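You operate a simulated robot arm through the tools that you are given. There is no shell and no other tool. Be economical: measure what you need, move in short steps, check, and stop when the job is done.

You are at the controls of a simulated two-armed robot. One attempt, no reset.

## Task
Try the lamp from the hook tray on the tail flange.
Fine: pass it to your other hand and stand it there. Hold it, switch on, see it lit, switch off, and put it back in the tray. Set down upright: lamp body.
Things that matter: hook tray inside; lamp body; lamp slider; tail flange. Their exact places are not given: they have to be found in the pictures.

It is judged by the outcome, as a careful person would: the job done as asked, and still so three seconds after it is handed in. It fails if anything else is knocked over, pushed out of place, dropped, spilled or broken.

## Robot
Two 7-joint arms with two-finger parallel grippers on one trunk, on a base that drives. Base frame: it is fixed to the floor where the robot stands at the start and does not move with it; the origin is under the middle of the robot, x ahead of it, y to its left, z up. Readings come in mm, rad, newtons and seconds.
The left shoulder is at the start at [70, 133, 1201], the right one opposite. With the tool pointing down near the work surface each hand reaches from about 100 to 640 mm from the robot's upright axis, wherever it stands, measured 20 degrees to its own side. Places, roughly: hook tray inside [500, 0, 800]; lamp slider [500, 0, 1000]; tail flange [600, -600, 1000]. Payload 1.57 kg a hand.
Tool frame (each hand has its own): the origin (TCP) lies between the finger pads and is the grasp point; the fingertips stand 30 mm ahead of it; z points along the fingers, y is the line along which they close. The gripper opens to 80 mm. The fingers are 17 mm wide and 12 mm thick; the gripper's body (40 by 82 mm) begins 80 mm behind the TCP.
Orientation is that of the tool frame in the base frame, as [roll, pitch, yaw] about the fixed x, y, z axes, in that order (R = Rz(yaw) Ry(pitch) Rx(roll)). With the fingers straight down and closing along the base's y, the tool's x points along the base's -x, its y along +y and its z along -z.

## Interface
- The arms move only by the tool nudge_tool. It takes "left_commands", "right_commands" or both (then of equal length, played together; a hand with none holds still); each is a list of rows, each a list of 7 numbers: the turn, a rotation vector about the base's x, y, z in degrees, then the shift along the base's x, y, z in mm, then the opening in per cent of the stroke, from 0 (shut) to 100 (fully open). In form: [[ax, ay, az, x, y, z, jaw], ...]. A call has 1 to 10 rows; each row shifts and turns the commanded pose from where the row before left it. Rows are played at 5 a second. More than 50 mm and 0.15 rad between two rows, or a gripper value outside its range, and nothing of the call is played. A pose out of reach is approached as far as the arm can. The call stops where the force on the tool passes 40 N (or 10 N more than at its start, if that is more) or the arm is blocked; 0.2 s more then pass. The fingers move at their own pace (about 153 mm/s each) and stop on an object; they squeeze with about 32 N. The grip force told is the motor's: it shows also when the fingers shut on nothing. Time passes only in rows, and 0.2 s behind the last, so rows that do not move let the fingers close. The reply holds the time, the measured pose of the TCP, the force on the tool along the base axes, the opening and the grip force, in the units named above and with some noise, with the torque about the TCP (base axes, N m) and any sound that the robot's microphone picked up.
- Cameras (640 x 400 px; columns grow to the right, rows downward): "scene" is now at [135.3, -13.5, 1420.5]; the picture's right is [-0.14, -0.99, 0.00], its down [-0.65, 0.09, -0.75] and it looks along [0.75, -0.10, -0.66] (base axes); focal length 292 px, centre (320, 200). "left" rides on the left gripper at [72, 7, -122] in its tool frame; the picture's right is [-0.09, 1.00, 0.00], its down [-0.84, -0.08, -0.54] and it looks along [-0.54, -0.05, 0.84] (tool axes); focal length 238 px, centre (320, 200). "right" rides on the right gripper at [72, -7, -122] in its tool frame; the picture's right is [0.09, 1.00, 0.00], its down [-0.84, 0.08, -0.54] and it looks along [-0.54, 0.05, 0.84] (tool axes); focal length 238 px, centre (320, 200).
- capture(camera): a new picture of that camera. No time passes.
- slide_trunk(by): slides the trunk up (or, below 0, down) by that many mm; the arms and the scene camera ride with it, the base frame stays. It gives what a move gives, with no picture.
- base_move(legs): drives the robot by 1 to 6 legs, each [ahead, left, turn to the left] in mm, mm and rad, along the robot's own axes; the way and the turn of a leg run together, so that a leg with both is an arc; at most 1500 mm and 3.142 rad a leg. The arms and the cameras ride along, it lands a little off, and it stops where it bumps. It gives what a move gives.
- aim_head(pan, tilt): turns the head with the scene camera to pan (to the left, within 1.501 rad either way) and tilt (down, from -0.506 to 1.204), counted from straight ahead of the robot. It gives what a move gives.
- pixel_to_xyz(camera, pixels): there is no depth. For up to 12 entries [column, row, z] of the newest picture of that camera ("zoom" is the newest enlarged one), the place [x, y] in the base frame at which the ray of that pixel passes the height z, good to about 2 mm. No time passes.
- zoom(camera, box): a new picture of the part [left, top, right, bottom] of that camera's present view, enlarged. No time passes.
- finish_job(): hands the job in; it is judged then, once.

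Keep the steps short. Do not move on a guess: measure, check each grasp and each placing, and mend mistakes. In all there are 80 turns and 62 pictures (those below and enlarged ones count). Leave the grippers open and the arms clear of the work at the hand-in unless told otherwise, and finish with a single line.

The tools are called after "Call:" as a command line: name --argument value ..., lists and objects as JSON in quotes. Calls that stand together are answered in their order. nudge_tool: Moves the arms, as the interface text tells. Its arguments: {"type":"object","properties":{"left_commands":{"type":"array","items":{"type":"array","items":{"type":"number"}}},"right_commands":{"type":"array","items":{"type":"array","items":{"type":"number"}}}},"required":[]} The other tools are called the same way: slide_trunk (by) slides the trunk up or down; base_move (legs) drives the base; aim_head (pan, tilt) turns the head that bears the scene camera; capture (camera) takes a picture; pixel_to_xyz (camera, pixels) gives the place at which the rays of pixels pass given heights; zoom (camera, box) takes an enlarged picture of a part of a camera's view; finish_job () hands the job in.

At the start:

```text
t: 0.0
left_tcp_pos: [379.4, 87.4, 1213.4]
left_orientation: [-3.141, 0.0, 3.141]
left_contact_force: [-0.8, 0.2, 0.7]
left_torque: [0.02, 0.01, 0.02]
left_finger_gap: 79.9
left_gripper_force: 0.0
right_tcp_pos: [371.3, -253.1, 1223.3]
right_orientation: [3.14, 0.002, 3.14]
right_contact_force: [0.2, 0.5, 0.1]
right_torque: [0.04, 0.0, 0.0]
right_finger_gap: 80.1
right_gripper_force: 0.1
trunk travel left (down, up): [-775.0, 165.0]
robot x, y, heading: [-1.9, 3.1, 0.002]
head pan, tilt: [-0.136, 0.717]
```

scene: 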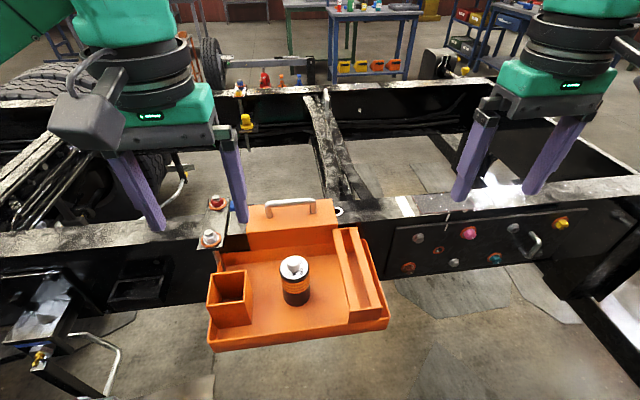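
right: 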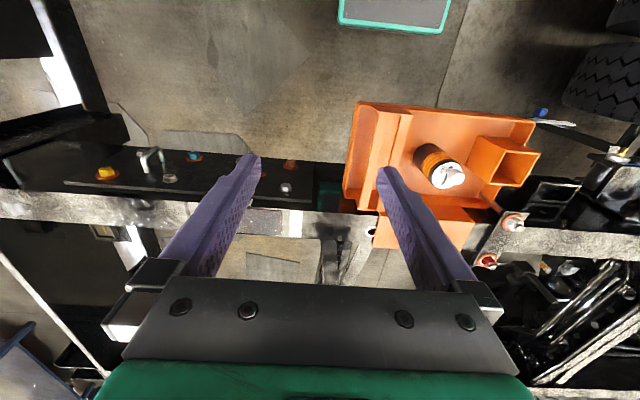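
left: 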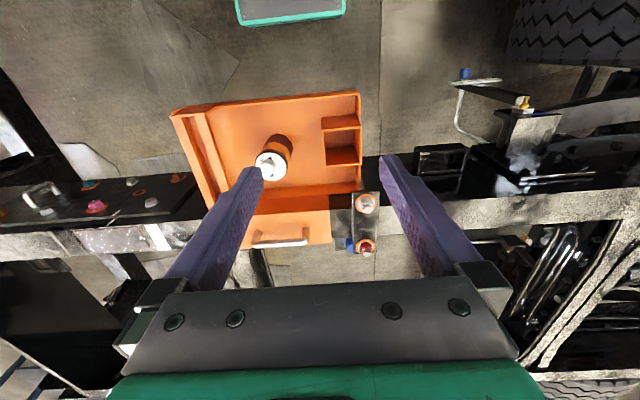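

I see the orange tray hanging on the rail with the lamp at about (295,282). I zoom in on it before anything else.

Call:
zoom --camera "scene" --box '[190, 180, 400, 360]'

Call:
aim_head --pan -0.75 --tilt 0.6

Call:
capture --camera "scene"

```text
2.22 times, centred on (295, 270) of scene
```

zoom: 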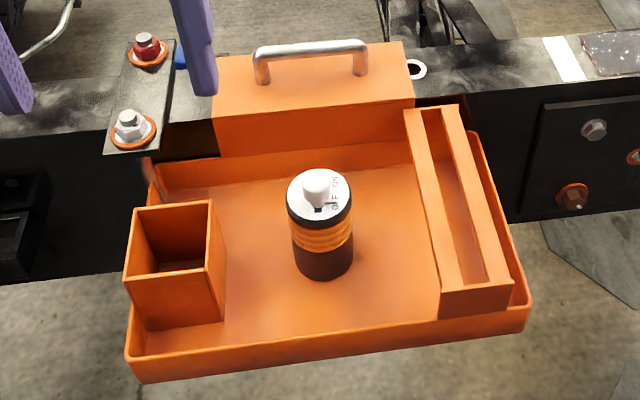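

```text
t: 1.0
left_tcp_pos: [379.5, 88.7, 1213.4]
left_orientation: [-3.141, 0.0, -3.141]
left_contact_force: [0.0, 0.2, -0.1]
left_torque: [-0.05, 0.0, 0.03]
left_finger_gap: 79.9
left_gripper_force: 0.1
right_tcp_pos: [371.2, -253.7, 1223.5]
right_orientation: [3.139, 0.001, 3.139]
right_contact_force: [-0.3, 0.9, 0.5]
right_torque: [0.0, 0.02, -0.03]
right_finger_gap: 80.1
right_gripper_force: 0.1
trunk travel left (down, up): [-775.0, 165.0]
robot x, y, heading: [-1.3, -3.1, -0.001]
head pan, tilt: [-0.75, 0.6]
```

```text
57 pictures are left
```

scene: 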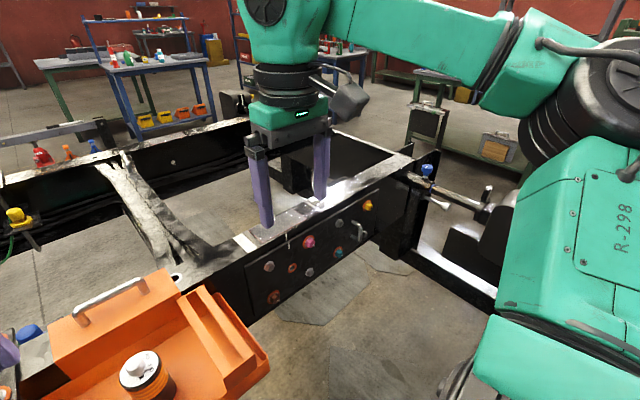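

The flange area is partly hidden behind the right gripper. I enlarge it and compute rays for the lamp top in the hand cameras.

Call:
zoom --camera "scene" --box '[220, 130, 480, 300]'

Call:
capture --camera "left"

Call:
capture --camera "right"

Call:
pixel_to_xyz --camera "left" --pixels '[[270, 165, 850], [270, 165, 900], [270, 165, 950], [270, 165, 1000]]'

Call:
pixel_to_xyz --camera "right" --pixels '[[450, 176, 850], [450, 176, 900], [450, 176, 950], [450, 176, 1000]]'

Call:
pixel_to_xyz --camera "scene" --pixels '[[139, 366, 850], [139, 366, 900], [139, 366, 950], [139, 366, 1000], [245, 242, 900], [245, 242, 950], [245, 242, 1000], [400, 165, 900], [400, 165, 950], [400, 165, 1000]]'

```text
2.35 times, centred on (350, 215) of scene
```

zoom: 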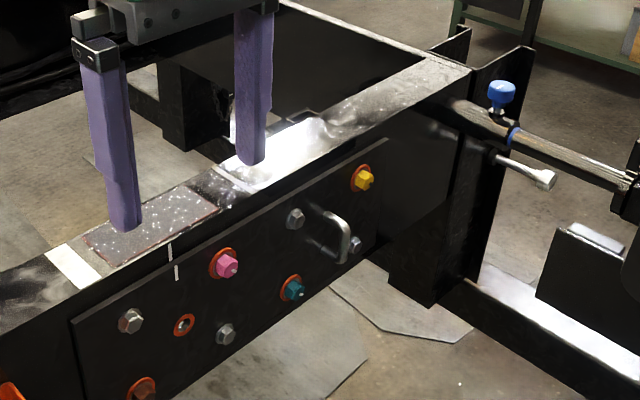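

```text
55 pictures are left
```

left: 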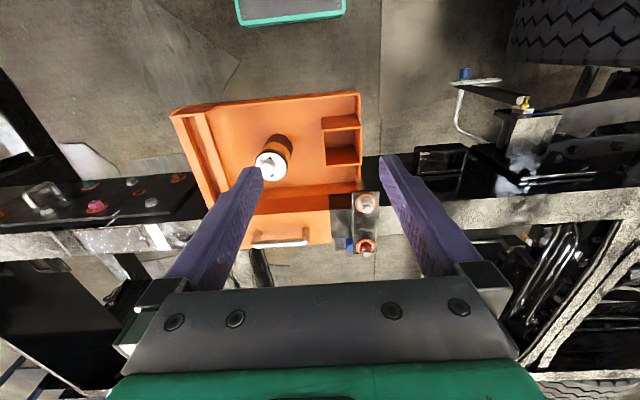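

```text
54 pictures are left
```

right: 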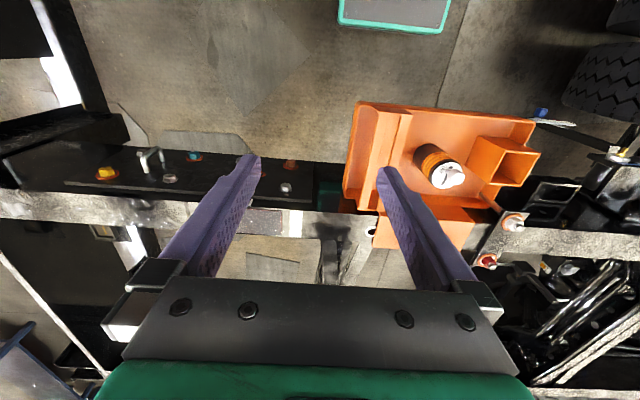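

```text
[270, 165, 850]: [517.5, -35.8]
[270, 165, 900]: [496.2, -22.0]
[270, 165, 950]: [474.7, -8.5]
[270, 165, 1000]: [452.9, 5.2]
```

```text
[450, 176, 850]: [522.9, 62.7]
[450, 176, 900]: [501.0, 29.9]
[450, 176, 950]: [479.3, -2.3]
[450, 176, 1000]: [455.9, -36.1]
```

```text
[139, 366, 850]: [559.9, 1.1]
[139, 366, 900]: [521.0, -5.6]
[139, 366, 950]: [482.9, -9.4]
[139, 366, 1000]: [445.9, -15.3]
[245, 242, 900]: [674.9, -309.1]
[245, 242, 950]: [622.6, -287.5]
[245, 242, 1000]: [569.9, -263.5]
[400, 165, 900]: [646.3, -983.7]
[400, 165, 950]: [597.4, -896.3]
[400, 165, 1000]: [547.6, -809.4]
```

Triangulation gives the lamp top near (476,-6), z≈953. Now I pull the right hand back so that the rail tail can be seen.

Call:
nudge_tool --right_commands '[[0, 0, 0, -45, 20, 0, 100], [0, 0, 0, -45, 20, 0, 100], [0, 0, 0, -45, 20, 0, 100], [0, 0, 0, -30, 20, 0, 100]]'

Call:
aim_head --pan -0.8 --tilt 0.6

Call:
capture --camera "scene"

Call:
capture --camera "right"

```text
t: 2.0
left_tcp_pos: [378.6, 90.0, 1213.7]
left_orientation: [-3.14, 0.003, -3.141]
left_contact_force: [-0.3, -0.3, -0.7]
left_torque: [0.01, 0.01, -0.03]
left_finger_gap: 79.7
left_gripper_force: 0.1
right_tcp_pos: [202.2, -170.7, 1224.3]
right_orientation: [3.141, 0.001, 3.139]
right_contact_force: [0.9, -0.6, 0.3]
right_torque: [0.0, -0.02, 0.01]
right_finger_gap: 80.2
right_gripper_force: 0.0
trunk travel left (down, up): [-775.0, 165.0]
robot x, y, heading: [3.1, 1.6, -0.0]
head pan, tilt: [-0.75, 0.6]
```

```text
t: 2.6
left_tcp_pos: [379.2, 89.5, 1214.4]
left_orientation: [-3.14, 0.001, -3.141]
left_contact_force: [0.7, -0.8, -0.1]
left_torque: [-0.02, 0.0, -0.01]
left_finger_gap: 80.1
left_gripper_force: 0.0
right_tcp_pos: [202.9, -170.3, 1224.3]
right_orientation: [3.14, -0.001, 3.141]
right_contact_force: [0.0, -0.1, 0.2]
right_torque: [0.0, -0.03, -0.02]
right_finger_gap: 80.1
right_gripper_force: 0.0
trunk travel left (down, up): [-775.0, 165.0]
robot x, y, heading: [-0.4, 1.5, 0.001]
head pan, tilt: [-0.799, 0.6]
```

```text
53 pictures are left
```

scene: 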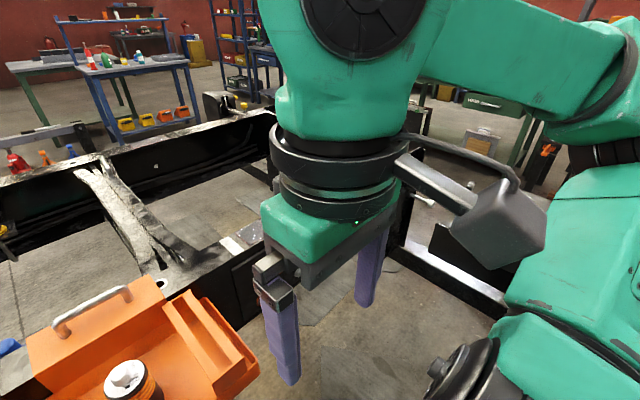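

```text
52 pictures are left
```

right: 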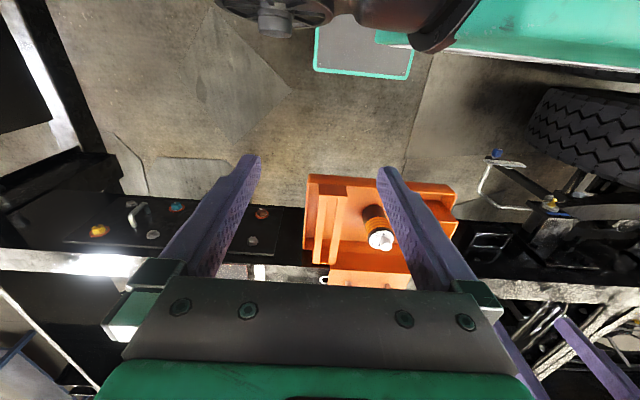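

That hides it more. I move the right hand out to the right, over the rail's tail, and look down with its own camera.

Call:
nudge_tool --right_commands '[[0, 0, 0, 15, -45, 0, 100], [0, 0, 0, 15, -45, 0, 100], [0, 0, 0, 15, -45, 0, 100], [0, 0, 0, 15, -45, 0, 100], [0, 0, 0, 15, -45, 0, 100], [0, 0, 0, 15, -45, 0, 100], [0, 0, 0, 15, -45, 0, 100], [0, 0, 0, 15, -45, 0, 100]]'

Call:
capture --camera "scene"

Call:
capture --camera "right"

```text
t: 4.4
left_tcp_pos: [380.3, 88.1, 1213.2]
left_orientation: [-3.141, 0.0, 3.14]
left_contact_force: [-0.4, -0.1, 0.0]
left_torque: [0.01, 0.0, -0.01]
left_finger_gap: 79.7
left_gripper_force: 0.0
right_tcp_pos: [316.0, -378.5, 1185.1]
right_orientation: [3.141, 0.0, 3.136]
right_contact_force: [-0.3, 0.1, 0.3]
right_torque: [0.03, -0.03, -0.04]
right_finger_gap: 80.0
right_gripper_force: 0.1
right hand out of reach, approached as far as the arm can: row 5, 6, 7, 8
trunk travel left (down, up): [-775.0, 165.0]
robot x, y, heading: [1.7, -1.3, 0.003]
head pan, tilt: [-0.799, 0.6]
```

```text
51 pictures are left
```

scene: 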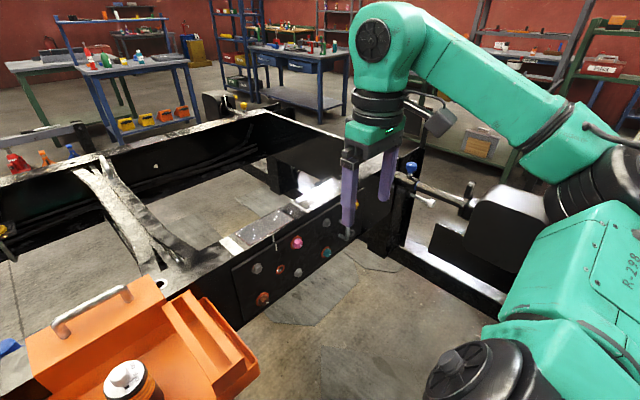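

```text
50 pictures are left
```

right: 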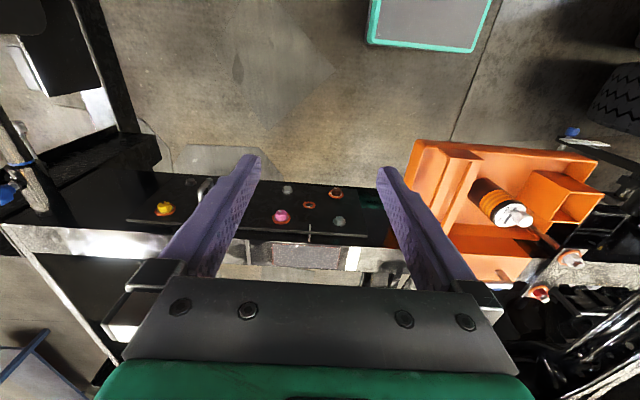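

Now the rail is visible: a speckled plate next to a white mark around (262,228) in the scene. I enlarge both views.

Call:
zoom --camera "scene" --box '[210, 150, 370, 260]'

Call:
zoom --camera "right" --box '[220, 170, 400, 285]'

```text
3.64 times, centred on (290, 205) of scene
```

zoom: 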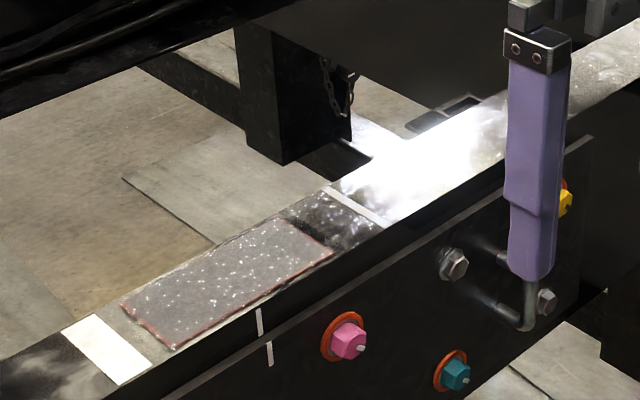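

```text
3.48 times, centred on (310, 228) of right
```

zoom: 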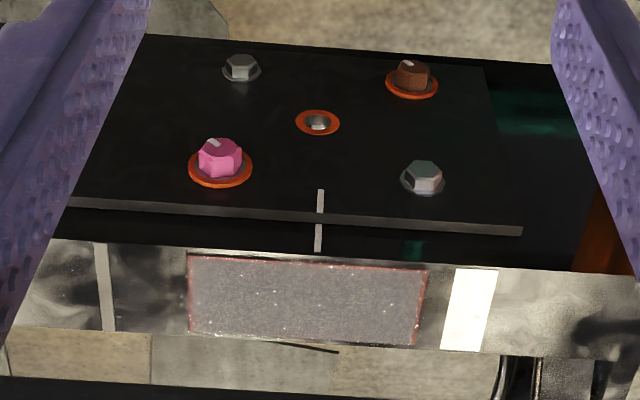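

I triangulate the plate centre and the marks from both views to get the rail's top height.

Call:
pixel_to_xyz --camera "zoom" --pixels '[[307, 302, 900], [307, 302, 950], [307, 302, 1000], [105, 285, 900], [105, 285, 950], [105, 285, 1000], [468, 310, 900], [468, 310, 950], [468, 310, 1000]]'

Call:
pixel_to_xyz --camera "scene" --pixels '[[264.7, 227.8, 900], [264.7, 227.8, 950], [264.7, 227.8, 1000], [299.6, 206.4, 900], [299.6, 206.4, 950], [299.6, 206.4, 1000], [231.2, 245.9, 900], [231.2, 245.9, 950], [231.2, 245.9, 1000], [325, 187, 950]]'

```text
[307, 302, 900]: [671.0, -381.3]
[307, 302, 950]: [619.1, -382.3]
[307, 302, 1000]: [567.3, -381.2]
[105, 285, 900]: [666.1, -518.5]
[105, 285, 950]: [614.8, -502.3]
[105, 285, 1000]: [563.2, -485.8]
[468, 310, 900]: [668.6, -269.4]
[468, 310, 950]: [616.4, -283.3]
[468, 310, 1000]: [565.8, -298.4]
```

```text
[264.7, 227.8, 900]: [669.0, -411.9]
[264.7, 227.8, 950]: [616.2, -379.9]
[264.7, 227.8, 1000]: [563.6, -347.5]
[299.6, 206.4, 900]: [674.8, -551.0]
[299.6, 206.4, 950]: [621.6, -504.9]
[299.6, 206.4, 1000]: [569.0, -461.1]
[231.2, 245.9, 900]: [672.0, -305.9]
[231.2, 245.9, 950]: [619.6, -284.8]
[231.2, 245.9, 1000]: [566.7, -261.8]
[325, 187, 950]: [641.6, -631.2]
```

Rail top is at z≈950; the plate is centred at y≈-381, and the thin white mark is at y≈-503, with a bare stretch beyond it toward y≈-600 (the rough flange place). First the lamp: I bring the left hand above and behind it for a close look.

Call:
nudge_tool --left_commands '[[0, 0, 0, 0, -32, -30, 100], [0, 0, 0, 0, -32, -30, 100], [0, 0, 0, 0, -30, -30, 100], [0, 0, 0, 0, 0, -30, 100]]'

Call:
capture --camera "left"

Call:
zoom --camera "left" --box '[240, 110, 400, 210]'

```text
t: 5.4
left_tcp_pos: [377.9, -5.0, 1094.1]
left_orientation: [-3.14, -0.002, -3.14]
left_contact_force: [-0.6, 1.3, 0.0]
left_torque: [-0.04, 0.03, 0.0]
left_finger_gap: 80.1
left_gripper_force: 0.1
right_tcp_pos: [315.5, -378.2, 1186.4]
right_orientation: [-3.141, 0.001, 3.136]
right_contact_force: [-0.1, 0.4, 0.2]
right_torque: [0.01, -0.03, 0.01]
right_finger_gap: 80.0
right_gripper_force: 0.2
trunk travel left (down, up): [-775.0, 165.0]
robot x, y, heading: [-1.5, 2.0, -0.001]
head pan, tilt: [-0.799, 0.6]
```

```text
47 pictures are left
```

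left: 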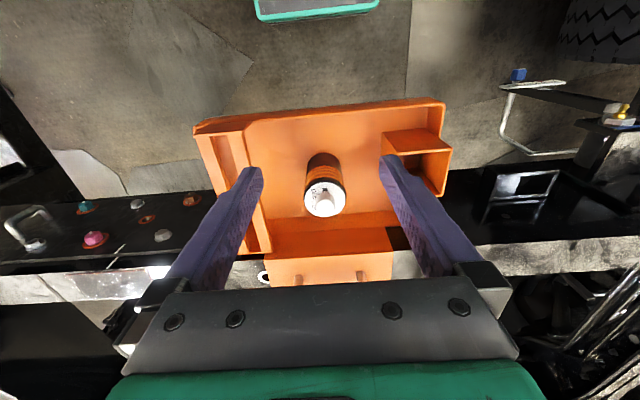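

```text
4.00 times, centred on (320, 160) of left
```

zoom: 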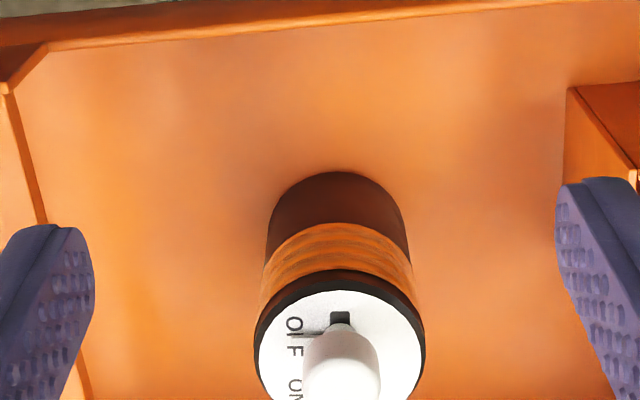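

The slider knob and labels are at about (324,195). I zoom in tightly.

Call:
zoom --camera "left" --box '[292, 170, 356, 226]'

Call:
pixel_to_xyz --camera "left" --pixels '[[304, 196, 940], [344, 196, 940], [324, 183, 940], [324, 216, 940], [323, 152, 848], [307, 165, 848], [341, 165, 848]]'

```text
7.14 times, centred on (324, 198) of left
```

zoom: 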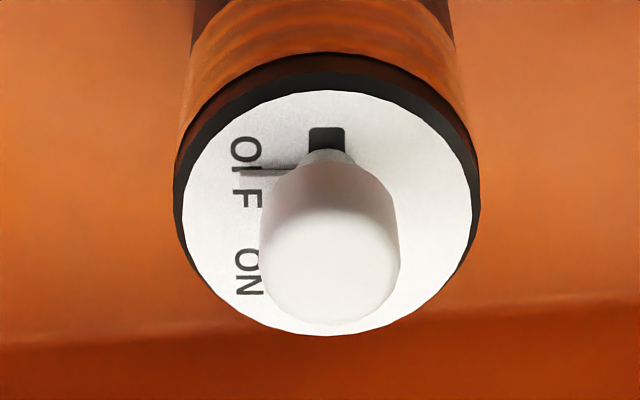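

```text
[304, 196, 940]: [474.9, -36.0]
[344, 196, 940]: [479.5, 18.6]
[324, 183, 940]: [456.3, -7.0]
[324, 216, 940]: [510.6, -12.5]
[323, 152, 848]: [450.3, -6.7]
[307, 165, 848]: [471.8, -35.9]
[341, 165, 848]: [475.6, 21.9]
```

The slot runs along x; the knob sits at OFF, and ON is away from the robot (+x). The body is about 58 mm wide, centred near (478,-8). I move the left hand above it and check before descending.

Call:
nudge_tool --left_commands '[[0, 0, 0, 50, -2, 0, 100], [0, 0, 0, 50, -1, -20, 100], [0, 0, 0, 0, 0, -40, 100], [0, 0, 0, 0, 0, -30, 100]]'

Call:
capture --camera "left"

Call:
aim_head --pan -0.1 --tilt 0.85

Call:
capture --camera "scene"

```text
refused: row 2 steps farther than a row can; nothing moved
```

```text
44 pictures are left
```

left: 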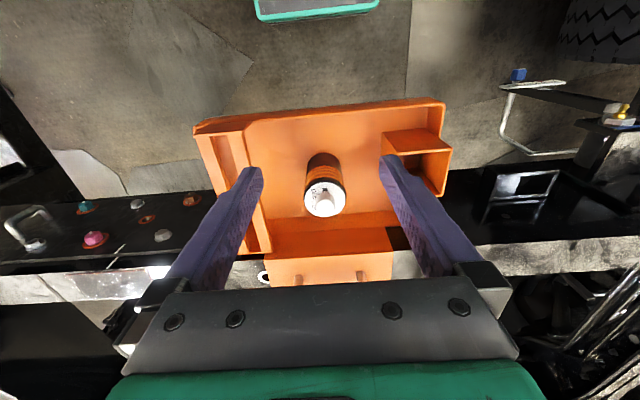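

```text
t: 6.5
left_tcp_pos: [377.3, -5.4, 1095.8]
left_orientation: [3.141, 0.0, -3.141]
left_contact_force: [0.2, 0.1, 0.3]
left_torque: [0.0, -0.03, -0.01]
left_finger_gap: 80.1
left_gripper_force: 0.1
right_tcp_pos: [314.9, -377.7, 1186.2]
right_orientation: [-3.141, 0.001, 3.138]
right_contact_force: [0.4, 0.0, -0.3]
right_torque: [0.0, 0.03, -0.01]
right_finger_gap: 79.9
right_gripper_force: 0.0
trunk travel left (down, up): [-775.0, 165.0]
robot x, y, heading: [-1.2, -1.4, -0.001]
head pan, tilt: [-0.099, 0.85]
```

```text
43 pictures are left
```

scene: 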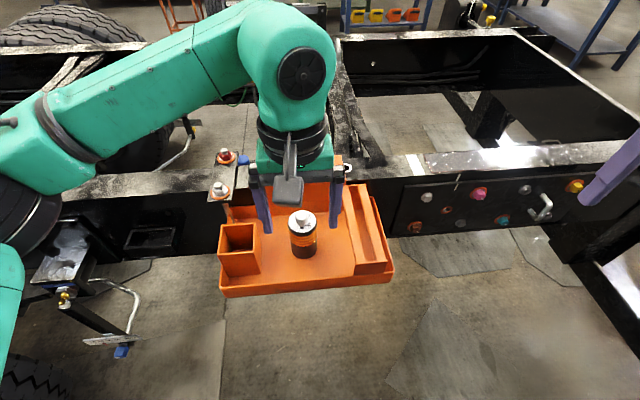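

The second row was slightly too long. I resend it with shorter rows, and check the height of the lamp's bottom edge (scene (304,258)).

Call:
pixel_to_xyz --camera "scene" --pixels '[[304, 258, 830], [304, 258, 848], [304, 258, 870], [303, 224, 935], [303, 224, 945]]'

Call:
pixel_to_xyz --camera "left" --pixels '[[323, 152, 830], [323, 152, 848], [323, 152, 870]]'

Call:
nudge_tool --left_commands '[[0, 0, 0, 40, -2, -10, 100], [0, 0, 0, 40, -1, -10, 100], [0, 0, 0, 21, 0, -40, 100], [0, 0, 0, 0, 0, -30, 100]]'

Call:
capture --camera "left"

Call:
zoom --camera "scene" --box '[220, 140, 380, 280]'

```text
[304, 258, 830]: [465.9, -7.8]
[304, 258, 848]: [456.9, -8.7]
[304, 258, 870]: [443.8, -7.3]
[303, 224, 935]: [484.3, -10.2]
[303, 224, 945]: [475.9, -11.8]
```

```text
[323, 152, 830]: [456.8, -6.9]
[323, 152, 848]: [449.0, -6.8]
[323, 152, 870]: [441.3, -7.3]
```

```text
t: 7.5
left_tcp_pos: [482.3, -10.7, 1005.6]
left_orientation: [-3.141, 0.001, 3.141]
left_contact_force: [-0.5, 0.2, 0.2]
left_torque: [0.01, 0.04, 0.0]
left_finger_gap: 79.7
left_gripper_force: 0.1
right_tcp_pos: [316.5, -377.5, 1186.5]
right_orientation: [-3.141, 0.0, 3.138]
right_contact_force: [0.1, -0.1, -0.4]
right_torque: [0.0, 0.0, 0.0]
right_finger_gap: 79.9
right_gripper_force: 0.0
trunk travel left (down, up): [-775.0, 165.0]
robot x, y, heading: [0.9, 0.9, 0.001]
head pan, tilt: [-0.099, 0.85]
```

```text
42 pictures are left
```

left: 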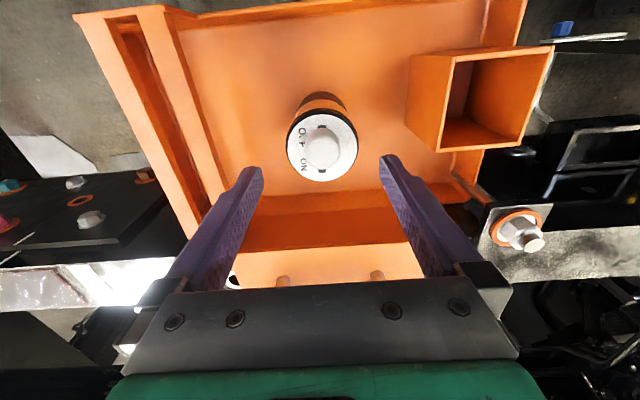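

```text
2.86 times, centred on (300, 210) of scene
```

zoom: 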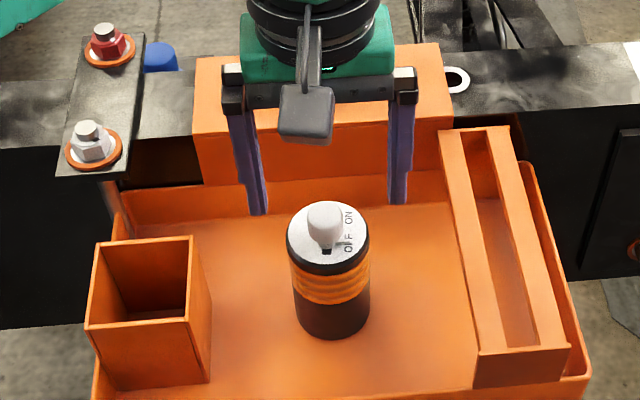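

The knob top is centred within a few mm (cap centre (322,150) fits z≈940). I descend to TCP z≈940 with +2 mm in y, then close.

Call:
nudge_tool --left_commands '[[0, 0, 0, -2, 2, -25, 100], [0, 0, 0, 0, 0, -25, 100], [0, 0, 0, 0, 0, -15, 100], [0, 0, 0, 0, 0, 0, 100]]'

Call:
capture --camera "left"

Call:
zoom --camera "scene" --box '[240, 160, 360, 270]'

```text
t: 8.5
left_tcp_pos: [477.7, -8.1, 936.7]
left_orientation: [3.14, -0.001, 3.141]
left_contact_force: [-0.1, -0.4, -0.7]
left_torque: [-0.02, 0.01, 0.0]
left_finger_gap: 80.0
left_gripper_force: 0.0
right_tcp_pos: [315.4, -377.8, 1185.4]
right_orientation: [3.141, 0.002, 3.139]
right_contact_force: [-0.6, 0.2, 0.1]
right_torque: [0.0, 0.01, -0.01]
right_finger_gap: 79.9
right_gripper_force: 0.0
trunk travel left (down, up): [-775.0, 165.0]
robot x, y, heading: [-1.9, 0.9, 0.001]
head pan, tilt: [-0.099, 0.85]
```

```text
40 pictures are left
```

left: 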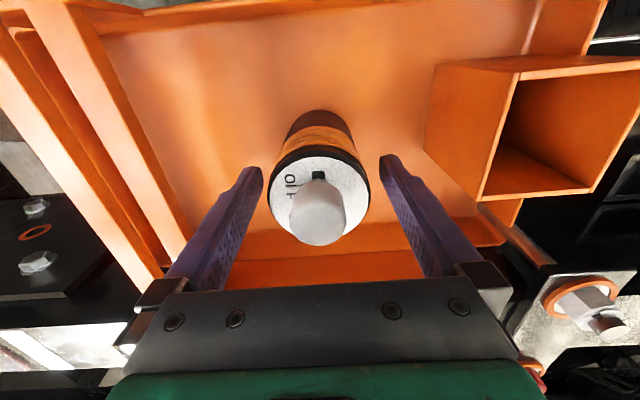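

```text
3.64 times, centred on (300, 215) of scene
```

zoom: 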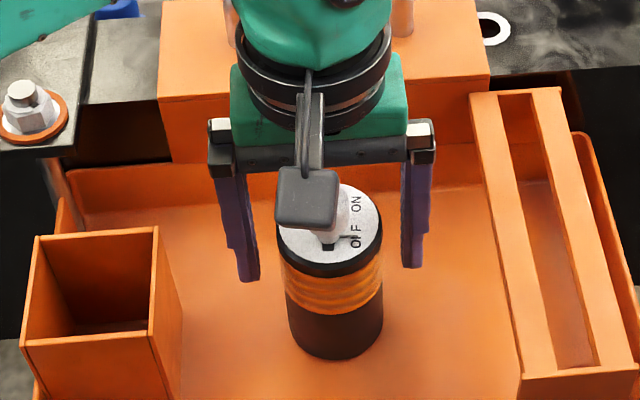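

Fingers straddle the lamp cap centrally (cap centre (319,198)). I close the left gripper.

Call:
nudge_tool --left_commands '[[0, 0, 0, 1, 0, 0, 40], [0, 0, 0, 0, 0, 0, 20], [0, 0, 0, 0, 0, 0, 20], [0, 0, 0, 0, 0, 0, 20]]'

```text
t: 9.5
left_tcp_pos: [478.7, -6.6, 936.8]
left_orientation: [3.141, 0.0, 3.142]
left_contact_force: [-0.6, 0.3, -0.5]
left_torque: [0.01, 0.01, 0.0]
left_finger_gap: 57.0
left_gripper_force: 31.4
right_tcp_pos: [316.3, -377.8, 1186.2]
right_orientation: [-3.14, -0.001, 3.139]
right_contact_force: [0.1, -0.5, -0.4]
right_torque: [0.01, -0.01, 0.02]
right_finger_gap: 79.9
right_gripper_force: 0.0
trunk travel left (down, up): [-775.0, 165.0]
robot x, y, heading: [1.9, 0.1, 0.003]
head pan, tilt: [-0.099, 0.85]
```

Gripped (57 mm, 31 N). I lift the lamp straight up 150 mm while the right hand turns its fingers forward (tilted 20° down).

Call:
nudge_tool --left_commands '[[0, 0, 0, 0, 0, 20, 20], [0, 0, 0, 0, 0, 40, 20], [0, 0, 0, 0, 0, 40, 20], [0, 0, 0, 0, 0, 40, 20], [0, 0, 0, 0, 0, 10, 20], [0, 0, 0, 0, 0, 0, 20], [0, 0, 0, 0, 0, 0, 20], [0, 0, 0, 0, 0, 0, 20], [0, 0, 0, 0, 0, 0, 20]]' --right_commands '[[0, -7.78, 0, 0, 0, 0, 100], [0, -7.78, 0, 0, 0, 0, 100], [0, -7.78, 0, 0, 0, 0, 100], [0, -7.78, 0, 0, 0, 0, 100], [0, -7.78, 0, 0, 0, 0, 100], [0, -7.78, 0, 0, 0, 0, 100], [0, -7.78, 0, 0, 0, 0, 100], [0, -7.78, 0, 0, 0, 0, 100], [0, -7.78, 0, 0, 0, 0, 100]]'

Call:
nudge_tool --right_commands '[[0, 0, 7.5, -10, 0, -25, 100], [0, 0, 7.5, -10, 0, -25, 100], [0, 0, 7.5, -10, 0, -25, 100], [0, 0, 7.5, 0, 0, -25, 100], [0, 0, 7.5, 0, 0, -25, 100], [0, 0, 7.5, 0, 0, -25, 100]]'

Call:
capture --camera "scene"

```text
t: 11.5
left_tcp_pos: [479.6, -6.1, 1087.4]
left_orientation: [-3.141, -0.001, -3.141]
left_contact_force: [0.4, 0.0, -1.1]
left_torque: [-0.01, 0.01, -0.03]
left_finger_gap: 57.1
left_gripper_force: 32.5
right_tcp_pos: [338.0, -326.9, 1233.8]
right_orientation: [3.14, 1.224, -3.141]
right_contact_force: [0.3, 0.4, -0.4]
right_torque: [0.0, -0.03, 0.04]
right_finger_gap: 79.8
right_gripper_force: 0.1
right hand out of reach, approached as far as the arm can: row 4, 5, 6, 7, 8, 9
trunk travel left (down, up): [-775.0, 165.0]
robot x, y, heading: [1.1, -0.2, -0.004]
head pan, tilt: [-0.099, 0.85]
```

```text
t: 12.9
left_tcp_pos: [478.8, -6.8, 1087.5]
left_orientation: [-3.139, 0.001, 3.141]
left_contact_force: [0.5, 1.2, -2.0]
left_torque: [0.0, -0.02, -0.03]
left_finger_gap: 57.0
left_gripper_force: 32.3
right_tcp_pos: [379.5, -239.2, 1213.3]
right_orientation: [-3.127, 1.218, -2.848]
right_contact_force: [0.5, -1.2, 0.3]
right_torque: [0.01, -0.01, 0.0]
right_finger_gap: 80.1
right_gripper_force: 0.1
right hand out of reach, approached as far as the arm can: row 1, 2, 3, 4, 5, 6
trunk travel left (down, up): [-775.0, 165.0]
robot x, y, heading: [-0.3, 1.1, 0.002]
head pan, tilt: [-0.099, 0.85]
```

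```text
38 pictures are left
```

scene: 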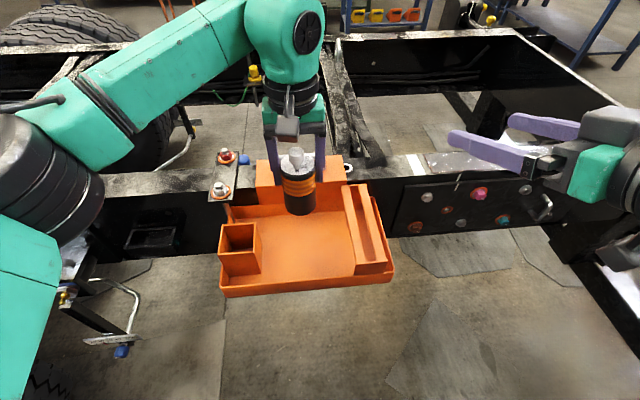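

The right hand lagged at its reach limit. I try a null row to see where the command settles.

Call:
nudge_tool --right_commands '[[0, 0, 0, 0, 40, 0, 100], [0, 0, 0, 0, 40, 0, 100]]'

```text
t: 13.7
left_tcp_pos: [481.5, -6.2, 1085.4]
left_orientation: [-3.141, -0.002, -3.141]
left_contact_force: [0.5, 0.4, -1.9]
left_torque: [-0.02, 0.03, 0.03]
left_finger_gap: 57.2
left_gripper_force: 32.2
right_tcp_pos: [398.1, -177.0, 1256.0]
right_orientation: [-3.057, 1.31, -2.789]
right_contact_force: [0.5, 0.9, -1.4]
right_torque: [-0.01, 0.01, -0.01]
right_finger_gap: 80.0
right_gripper_force: 0.0
right hand out of reach, approached as far as the arm can: row 1, 2
trunk travel left (down, up): [-775.0, 165.0]
robot x, y, heading: [-2.1, -3.1, 0.004]
head pan, tilt: [-0.099, 0.85]
stopped in row 2 (right hand): the arm was blocked; the commanded pose is now the measured one
```

The command is now the measured pose. I move down and slightly ahead, away from the body, while adding yaw gently.

Call:
nudge_tool --right_commands '[[0, 0, 0, 10, -30, -35, 100], [0, 0, 0, 10, -20, -40, 100], [0, 0, 0, 0, 0, -45, 100], [0, 0, 0, 0, 0, -45, 100]]'

Call:
nudge_tool --right_commands '[[0, 0, 5, 0, 0, -10, 100], [0, 0, 5, 0, 0, -10, 100], [0, 0, 5, 0, 0, -10, 100], [0, 0, 5, 0, 0, -10, 100]]'

Call:
capture --camera "scene"

```text
t: 14.7
left_tcp_pos: [478.3, -5.8, 1087.2]
left_orientation: [-3.14, 0.002, -3.14]
left_contact_force: [-0.2, -0.2, -1.4]
left_torque: [-0.02, 0.02, -0.01]
left_finger_gap: 57.0
left_gripper_force: 31.7
right_tcp_pos: [415.9, -252.9, 1163.8]
right_orientation: [-2.987, 1.309, -2.785]
right_contact_force: [0.1, 0.2, -0.4]
right_torque: [-0.04, 0.0, -0.01]
right_finger_gap: 79.7
right_gripper_force: 0.1
right hand out of reach, approached as far as the arm can: row 1, 3, 4
trunk travel left (down, up): [-775.0, 165.0]
robot x, y, heading: [-2.0, -3.3, -0.001]
head pan, tilt: [-0.099, 0.85]
```

```text
t: 15.7
left_tcp_pos: [480.6, -8.7, 1087.3]
left_orientation: [3.141, -0.001, 3.141]
left_contact_force: [0.1, 0.0, -1.2]
left_torque: [0.02, 0.0, -0.01]
left_finger_gap: 57.0
left_gripper_force: 32.5
right_tcp_pos: [418.8, -229.7, 1086.3]
right_orientation: [-3.061, 1.309, -2.443]
right_contact_force: [-0.2, -0.1, -0.7]
right_torque: [-0.01, 0.02, 0.02]
right_finger_gap: 80.0
right_gripper_force: 0.1
trunk travel left (down, up): [-775.0, 165.0]
robot x, y, heading: [0.6, -0.0, -0.002]
head pan, tilt: [-0.099, 0.85]
```

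```text
37 pictures are left
```

scene: 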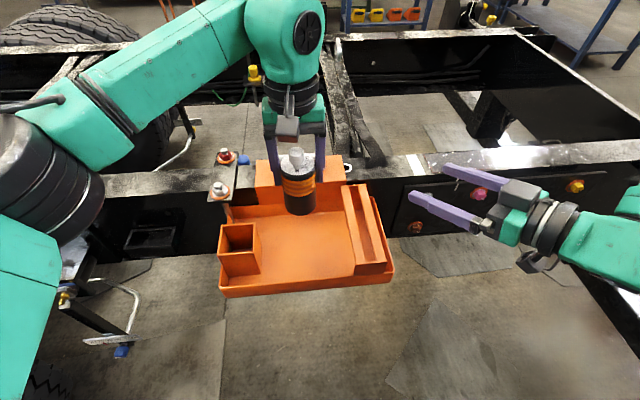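

The right hand is now in reach at (419,-230,1086), pointing about 35° left. I bring the lamp to it instead: left hand goes to about (506,-169,1115).

Call:
nudge_tool --left_commands '[[0, 0, 0, 7, -40, 7, 20], [0, 0, 0, 7, -40, 7, 20], [0, 0, 0, 6, -40, 7, 20], [0, 0, 0, 6, -40, 7, 20]]'

Call:
capture --camera "scene"

Call:
capture --camera "right"

```text
t: 16.7
left_tcp_pos: [498.9, -103.1, 1107.2]
left_orientation: [-3.14, -0.001, -3.139]
left_contact_force: [0.1, 0.4, -1.6]
left_torque: [-0.04, 0.03, 0.0]
left_finger_gap: 57.1
left_gripper_force: 31.9
left hand out of reach, approached as far as the arm can: row 3, 4
right_tcp_pos: [418.9, -227.8, 1085.9]
right_orientation: [-3.055, 1.308, -2.439]
right_contact_force: [0.0, 0.1, 1.0]
right_torque: [0.02, 0.03, 0.01]
right_finger_gap: 79.9
right_gripper_force: 0.1
trunk travel left (down, up): [-775.0, 165.0]
robot x, y, heading: [0.3, -1.8, 0.001]
head pan, tilt: [-0.099, 0.85]
```

```text
36 pictures are left
```

scene: 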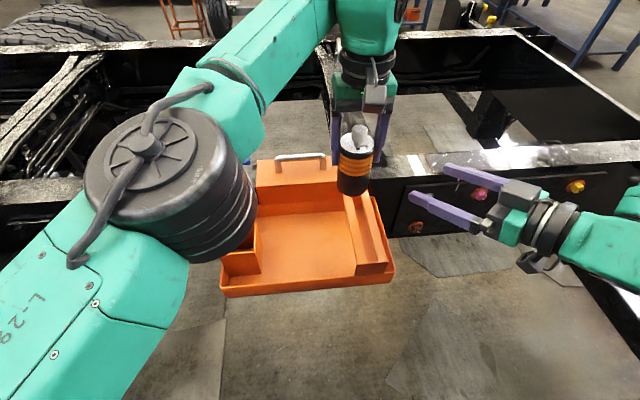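

```text
35 pictures are left
```

right: 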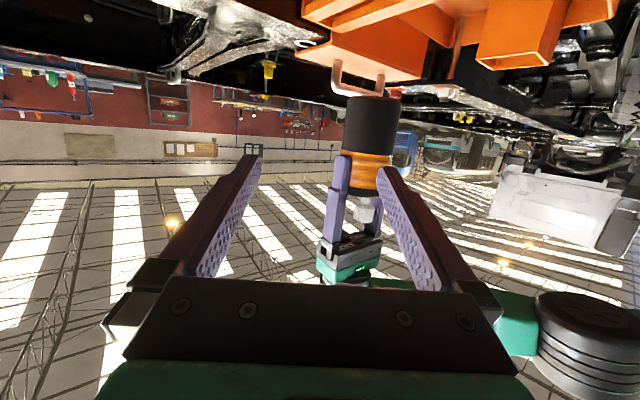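

The left arm's reach stops at y≈-103. I nudge it back inside reach to be certain of the command, and move the right hand sideways to line up.

Call:
nudge_tool --left_commands '[[0, 0, 0, 0, 35, 0, 20], [0, 0, 0, 0, 35, 0, 20], [0, 0, 0, 0, 0, 0, 20]]' --right_commands '[[0, 0, 0, 0, 30, 0, 100], [0, 0, 0, 0, 30, -5, 100], [0, 0, 0, 0, 15, -5, 100]]'

Call:
capture --camera "right"

```text
t: 17.5
left_tcp_pos: [497.4, -38.7, 1108.1]
left_orientation: [3.141, -0.001, 3.141]
left_contact_force: [0.7, -0.8, -0.9]
left_torque: [0.03, 0.02, 0.01]
left_finger_gap: 57.0
left_gripper_force: 32.0
right_tcp_pos: [417.7, -158.0, 1074.8]
right_orientation: [-3.065, 1.311, -2.444]
right_contact_force: [0.2, 0.5, 0.3]
right_torque: [0.03, 0.01, 0.02]
right_finger_gap: 80.2
right_gripper_force: 0.0
trunk travel left (down, up): [-775.0, 165.0]
robot x, y, heading: [1.5, -1.6, 0.003]
head pan, tilt: [-0.099, 0.85]
```

```text
34 pictures are left
```

right: 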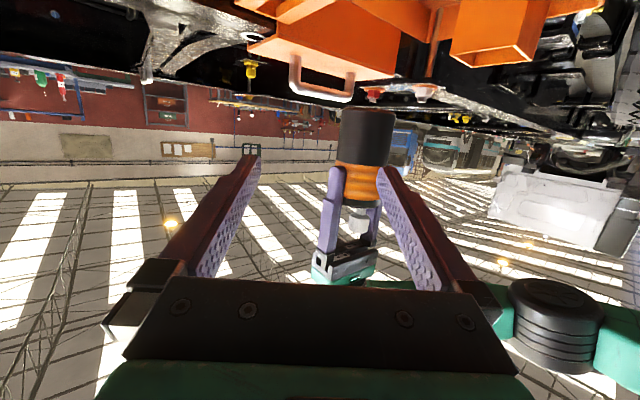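

Both commands are clean. The lamp is at (497,-39). I align the right hand laterally (-28,+43,+8), leaving a straight approach of about 136 mm.

Call:
nudge_tool --right_commands '[[0, 0, 0, -14, 21, 4, 100], [0, 0, 0, -14, 22, 4, 100], [0, 0, 0, 0, 0, 0, 100]]'

Call:
capture --camera "right"

```text
t: 18.3
left_tcp_pos: [496.7, -36.7, 1106.1]
left_orientation: [-3.141, 0.001, -3.14]
left_contact_force: [0.0, -0.6, -1.1]
left_torque: [-0.01, 0.01, -0.01]
left_finger_gap: 57.2
left_gripper_force: 31.8
right_tcp_pos: [405.6, -133.7, 1080.8]
right_orientation: [-3.062, 1.31, -2.443]
right_contact_force: [0.3, -0.4, -0.4]
right_torque: [0.03, -0.03, -0.01]
right_finger_gap: 79.9
right_gripper_force: 0.1
right hand out of reach, approached as far as the arm can: row 2
trunk travel left (down, up): [-775.0, 165.0]
robot x, y, heading: [0.9, 0.7, -0.001]
head pan, tilt: [-0.099, 0.85]
```

```text
33 pictures are left
```

right: 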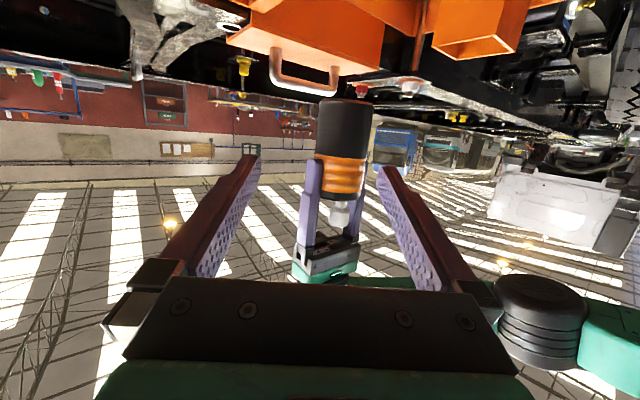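

Half reached; the rest I do by moving the lamp by (+15,-22). Then the right hand advances 95 mm along its fingers.

Call:
nudge_tool --left_commands '[[0, 0, 0, 8, -11, 0, 20], [0, 0, 0, 7, -11, 0, 20], [0, 0, 0, 0, 0, 0, 20], [0, 0, 0, 0, 0, 0, 20], [0, 0, 0, 0, 0, 0, 20], [0, 0, 0, 0, 0, 0, 20]]' --right_commands '[[0, 0, 0, 0, 0, 0, 100], [0, 0, 0, 0, 0, 0, 100], [0, 0, 0, 25, 17.5, -8, 100], [0, 0, 0, 25, 17.5, -8, 100], [0, 0, 0, 25, 18, -8, 100], [0, 0, 0, 0, 0, 0, 100]]'

Call:
capture --camera "right"

Call:
zoom --camera "scene" --box '[280, 80, 480, 220]'

```text
t: 19.7
left_tcp_pos: [512.3, -54.7, 1105.2]
left_orientation: [3.14, 0.0, -3.14]
left_contact_force: [-0.2, 0.5, -2.1]
left_torque: [-0.01, 0.02, -0.01]
left_finger_gap: 57.1
left_gripper_force: 31.8
right_tcp_pos: [482.8, -79.1, 1055.8]
right_orientation: [-3.059, 1.31, -2.442]
right_contact_force: [-0.7, 0.5, -0.4]
right_torque: [0.0, 0.01, 0.0]
right_finger_gap: 80.0
right_gripper_force: 0.0
trunk travel left (down, up): [-775.0, 165.0]
robot x, y, heading: [-1.0, 0.4, -0.001]
head pan, tilt: [-0.099, 0.85]
```

```text
32 pictures are left
```

right: 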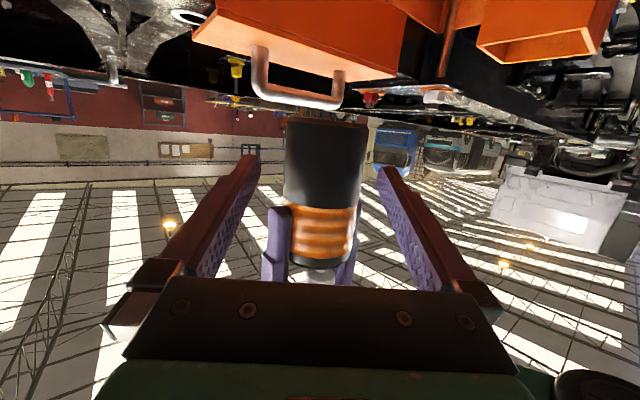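

```text
2.86 times, centred on (380, 150) of scene
```

zoom: 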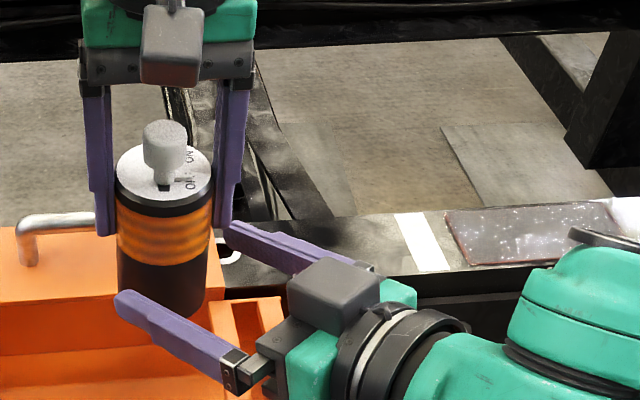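

The lamp is centred between the right fingers (325 against 319), at its black lower part. I advance the last ~39 mm and look.

Call:
nudge_tool --right_commands '[[0, 0, 0, 15, 12, -5, 100], [0, 0, 0, 15, 12, -5, 100], [0, 0, 0, 0, 0, 0, 100]]'

Call:
zoom --camera "scene" --box '[280, 80, 480, 220]'

```text
t: 20.5
left_tcp_pos: [511.3, -55.5, 1105.6]
left_orientation: [3.14, 0.0, 3.141]
left_contact_force: [-0.4, -1.1, -1.2]
left_torque: [0.02, -0.01, 0.0]
left_finger_gap: 57.2
left_gripper_force: 31.7
right_tcp_pos: [509.5, -55.4, 1046.3]
right_orientation: [-3.058, 1.31, -2.44]
right_contact_force: [-1.1, 0.0, 0.4]
right_torque: [0.03, 0.03, 0.03]
right_finger_gap: 79.8
right_gripper_force: 0.1
trunk travel left (down, up): [-775.0, 165.0]
robot x, y, heading: [-2.2, -1.8, 0.001]
head pan, tilt: [-0.099, 0.85]
```

```text
2.86 times, centred on (380, 150) of scene
```

zoom: 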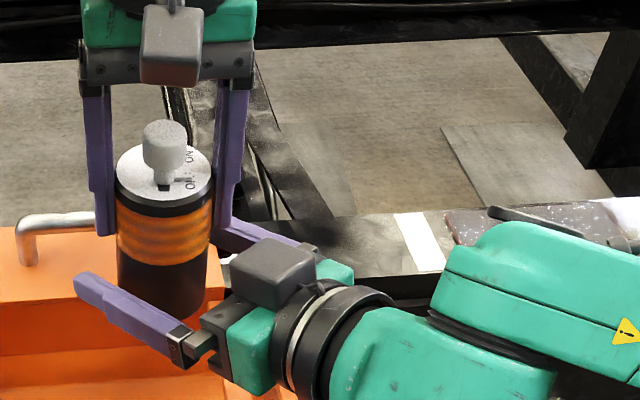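

The right pads are around the lower body. I close the right gripper, still holding with the left.

Call:
nudge_tool --right_commands '[[0, 0, 0, 0, 0, 0, 40], [0, 0, 0, 0, 0, 0, 20], [0, 0, 0, 0, 0, 0, 20], [0, 0, 0, 0, 0, 0, 20]]'

```text
t: 21.5
left_tcp_pos: [511.7, -54.8, 1105.1]
left_orientation: [-3.141, -0.001, -3.141]
left_contact_force: [-4.4, 2.2, -1.2]
left_torque: [-0.07, 0.02, -0.02]
left_finger_gap: 57.3
left_gripper_force: 31.7
right_tcp_pos: [512.0, -56.4, 1046.4]
right_orientation: [-3.06, 1.311, -2.445]
right_contact_force: [5.7, -2.6, -0.5]
right_torque: [0.22, 0.24, 0.03]
right_finger_gap: 56.9
right_gripper_force: 32.1
trunk travel left (down, up): [-775.0, 165.0]
robot x, y, heading: [1.0, 1.3, -0.002]
head pan, tilt: [-0.099, 0.85]
```

Both hold firmly. I open the left gripper and raise it clear.

Call:
nudge_tool --left_commands '[[0, 0, 0, 0, 0, 0, 60], [0, 0, 0, 0, 0, 0, 100], [0, 0, 0, 0, 0, 20, 100], [0, 0, 0, 0, 0, 40, 100], [0, 0, 0, 0, 0, 40, 100], [0, 0, 0, 0, 30, 20, 100]]'

Call:
aim_head --pan -0.7 --tilt 0.95

Call:
capture --camera "scene"

```text
t: 22.9
left_tcp_pos: [501.5, -23.4, 1192.5]
left_orientation: [-3.137, -0.002, -3.141]
left_contact_force: [0.5, 0.5, -1.0]
left_torque: [-0.04, 0.01, 0.0]
left_finger_gap: 79.9
left_gripper_force: 0.1
left hand out of reach, approached as far as the arm can: row 4, 5
right_tcp_pos: [511.8, -52.4, 1045.6]
right_orientation: [-3.054, 1.31, -2.436]
right_contact_force: [-0.4, 0.0, 0.2]
right_torque: [0.01, 0.03, 0.0]
right_finger_gap: 57.2
right_gripper_force: 32.2
trunk travel left (down, up): [-775.0, 165.0]
robot x, y, heading: [-4.0, -0.4, 0.003]
head pan, tilt: [-0.099, 0.85]
```

```text
t: 23.9
left_tcp_pos: [501.5, -26.2, 1192.9]
left_orientation: [3.141, 0.0, 3.14]
left_contact_force: [-0.2, -0.3, 0.3]
left_torque: [-0.01, 0.0, 0.0]
left_finger_gap: 80.1
left_gripper_force: 0.1
right_tcp_pos: [511.8, -56.0, 1046.2]
right_orientation: [-3.059, 1.312, -2.442]
right_contact_force: [0.0, 0.1, 0.5]
right_torque: [-0.02, 0.03, 0.0]
right_finger_gap: 56.8
right_gripper_force: 32.3
trunk travel left (down, up): [-775.0, 165.0]
robot x, y, heading: [2.0, -1.7, 0.003]
head pan, tilt: [-0.7, 0.949]
```

```text
29 pictures are left
```

scene: 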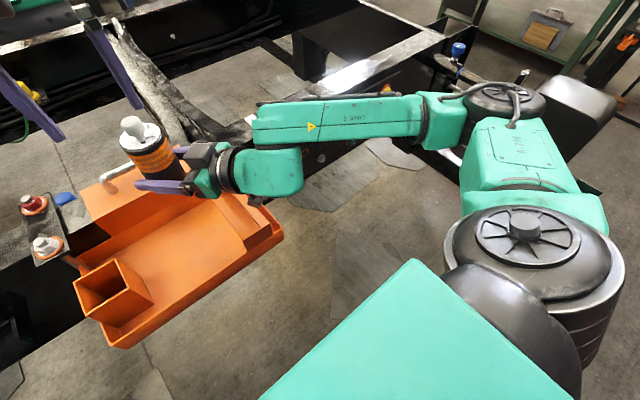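

Handed over; the lamp stands in the right hand. Before driving to the right I look at the floor and obstacles there.

Call:
aim_head --pan -1.3 --tilt 0.55

Call:
capture --camera "scene"

```text
t: 24.9
left_tcp_pos: [501.9, -24.3, 1192.8]
left_orientation: [-3.141, 0.0, 3.141]
left_contact_force: [-0.2, 0.0, -0.8]
left_torque: [0.01, 0.01, 0.02]
left_finger_gap: 80.1
left_gripper_force: 0.1
right_tcp_pos: [511.4, -54.9, 1046.3]
right_orientation: [-3.059, 1.311, -2.443]
right_contact_force: [-0.6, 0.2, -0.3]
right_torque: [0.01, -0.03, 0.02]
right_finger_gap: 56.9
right_gripper_force: 32.3
trunk travel left (down, up): [-775.0, 165.0]
robot x, y, heading: [-1.4, 2.0, -0.005]
head pan, tilt: [-1.3, 0.55]
```

```text
28 pictures are left
```

scene: 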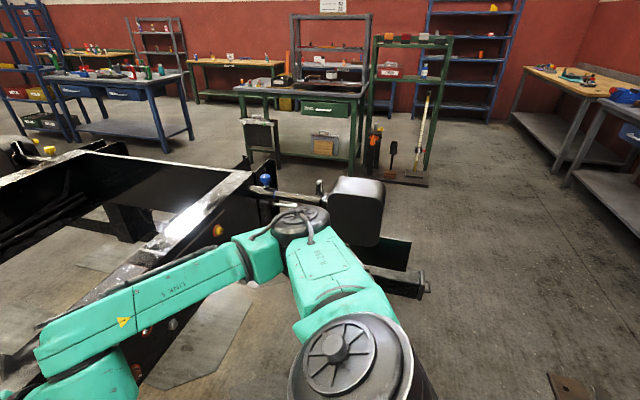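

A black cylinder and bar stand behind the right elbow, at (355,210) and (425,290). I estimate their places at several heights.

Call:
pixel_to_xyz --camera "scene" --pixels '[[355, 185, 900], [355, 185, 1000], [355, 245, 800], [355, 245, 700], [428, 280, 300], [428, 280, 500], [428, 280, 700], [250, 165, 900], [250, 165, 950], [265, 188, 950], [318, 190, 950]]'

```text
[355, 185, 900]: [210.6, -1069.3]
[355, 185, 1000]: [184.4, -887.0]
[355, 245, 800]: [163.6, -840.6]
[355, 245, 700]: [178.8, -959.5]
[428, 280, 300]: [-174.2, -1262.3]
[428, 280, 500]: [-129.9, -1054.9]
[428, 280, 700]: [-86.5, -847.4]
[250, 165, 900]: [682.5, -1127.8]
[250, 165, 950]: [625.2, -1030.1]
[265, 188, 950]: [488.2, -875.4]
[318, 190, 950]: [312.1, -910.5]
```

The bar and cylinder sit at y<-840 or so, and my elbow should pass above them. I raise the trunk 100 mm, then drive 370 mm to the right.

Call:
slide_trunk --by 100

Call:
base_move --legs '[[0, -370, 0]]'

Call:
capture --camera "scene"

```text
t: 26.2
left_tcp_pos: [501.5, -25.7, 1293.8]
left_orientation: [-3.141, 0.001, -3.141]
left_contact_force: [-0.3, 0.5, -0.2]
left_torque: [0.0, 0.0, 0.0]
left_finger_gap: 80.1
left_gripper_force: 0.0
right_tcp_pos: [511.2, -56.0, 1147.3]
right_orientation: [-3.06, 1.312, -2.442]
right_contact_force: [0.2, 0.5, -1.8]
right_torque: [0.02, 0.01, 0.01]
right_finger_gap: 56.6
right_gripper_force: 32.1
trunk travel left (down, up): [-875.0, 65.0]
robot x, y, heading: [1.4, -0.3, 0.001]
head pan, tilt: [-1.3, 0.55]
```

```text
t: 28.7
left_tcp_pos: [503.2, -405.3, 1294.0]
left_orientation: [-3.138, 0.001, -3.133]
left_contact_force: [-0.3, 0.9, -0.5]
left_torque: [0.0, 0.0, -0.03]
left_finger_gap: 80.1
left_gripper_force: 0.1
right_tcp_pos: [513.8, -434.5, 1146.3]
right_orientation: [-3.054, 1.311, -2.428]
right_contact_force: [0.7, -0.5, -1.6]
right_torque: [0.01, -0.03, -0.03]
right_finger_gap: 56.9
right_gripper_force: 32.1
trunk travel left (down, up): [-875.0, 65.0]
robot x, y, heading: [-1.7, -386.6, 0.008]
head pan, tilt: [-1.3, 0.55]
```

```text
27 pictures are left
```

scene: 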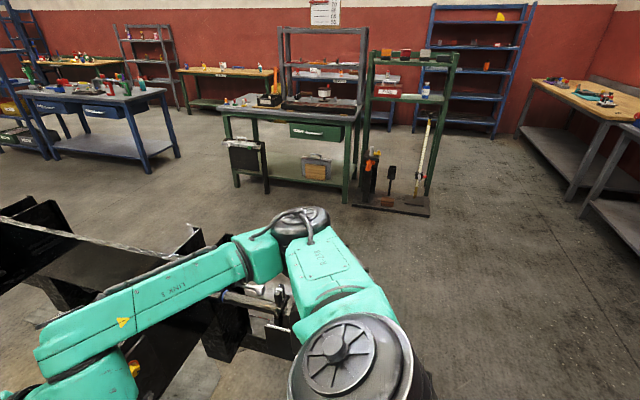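

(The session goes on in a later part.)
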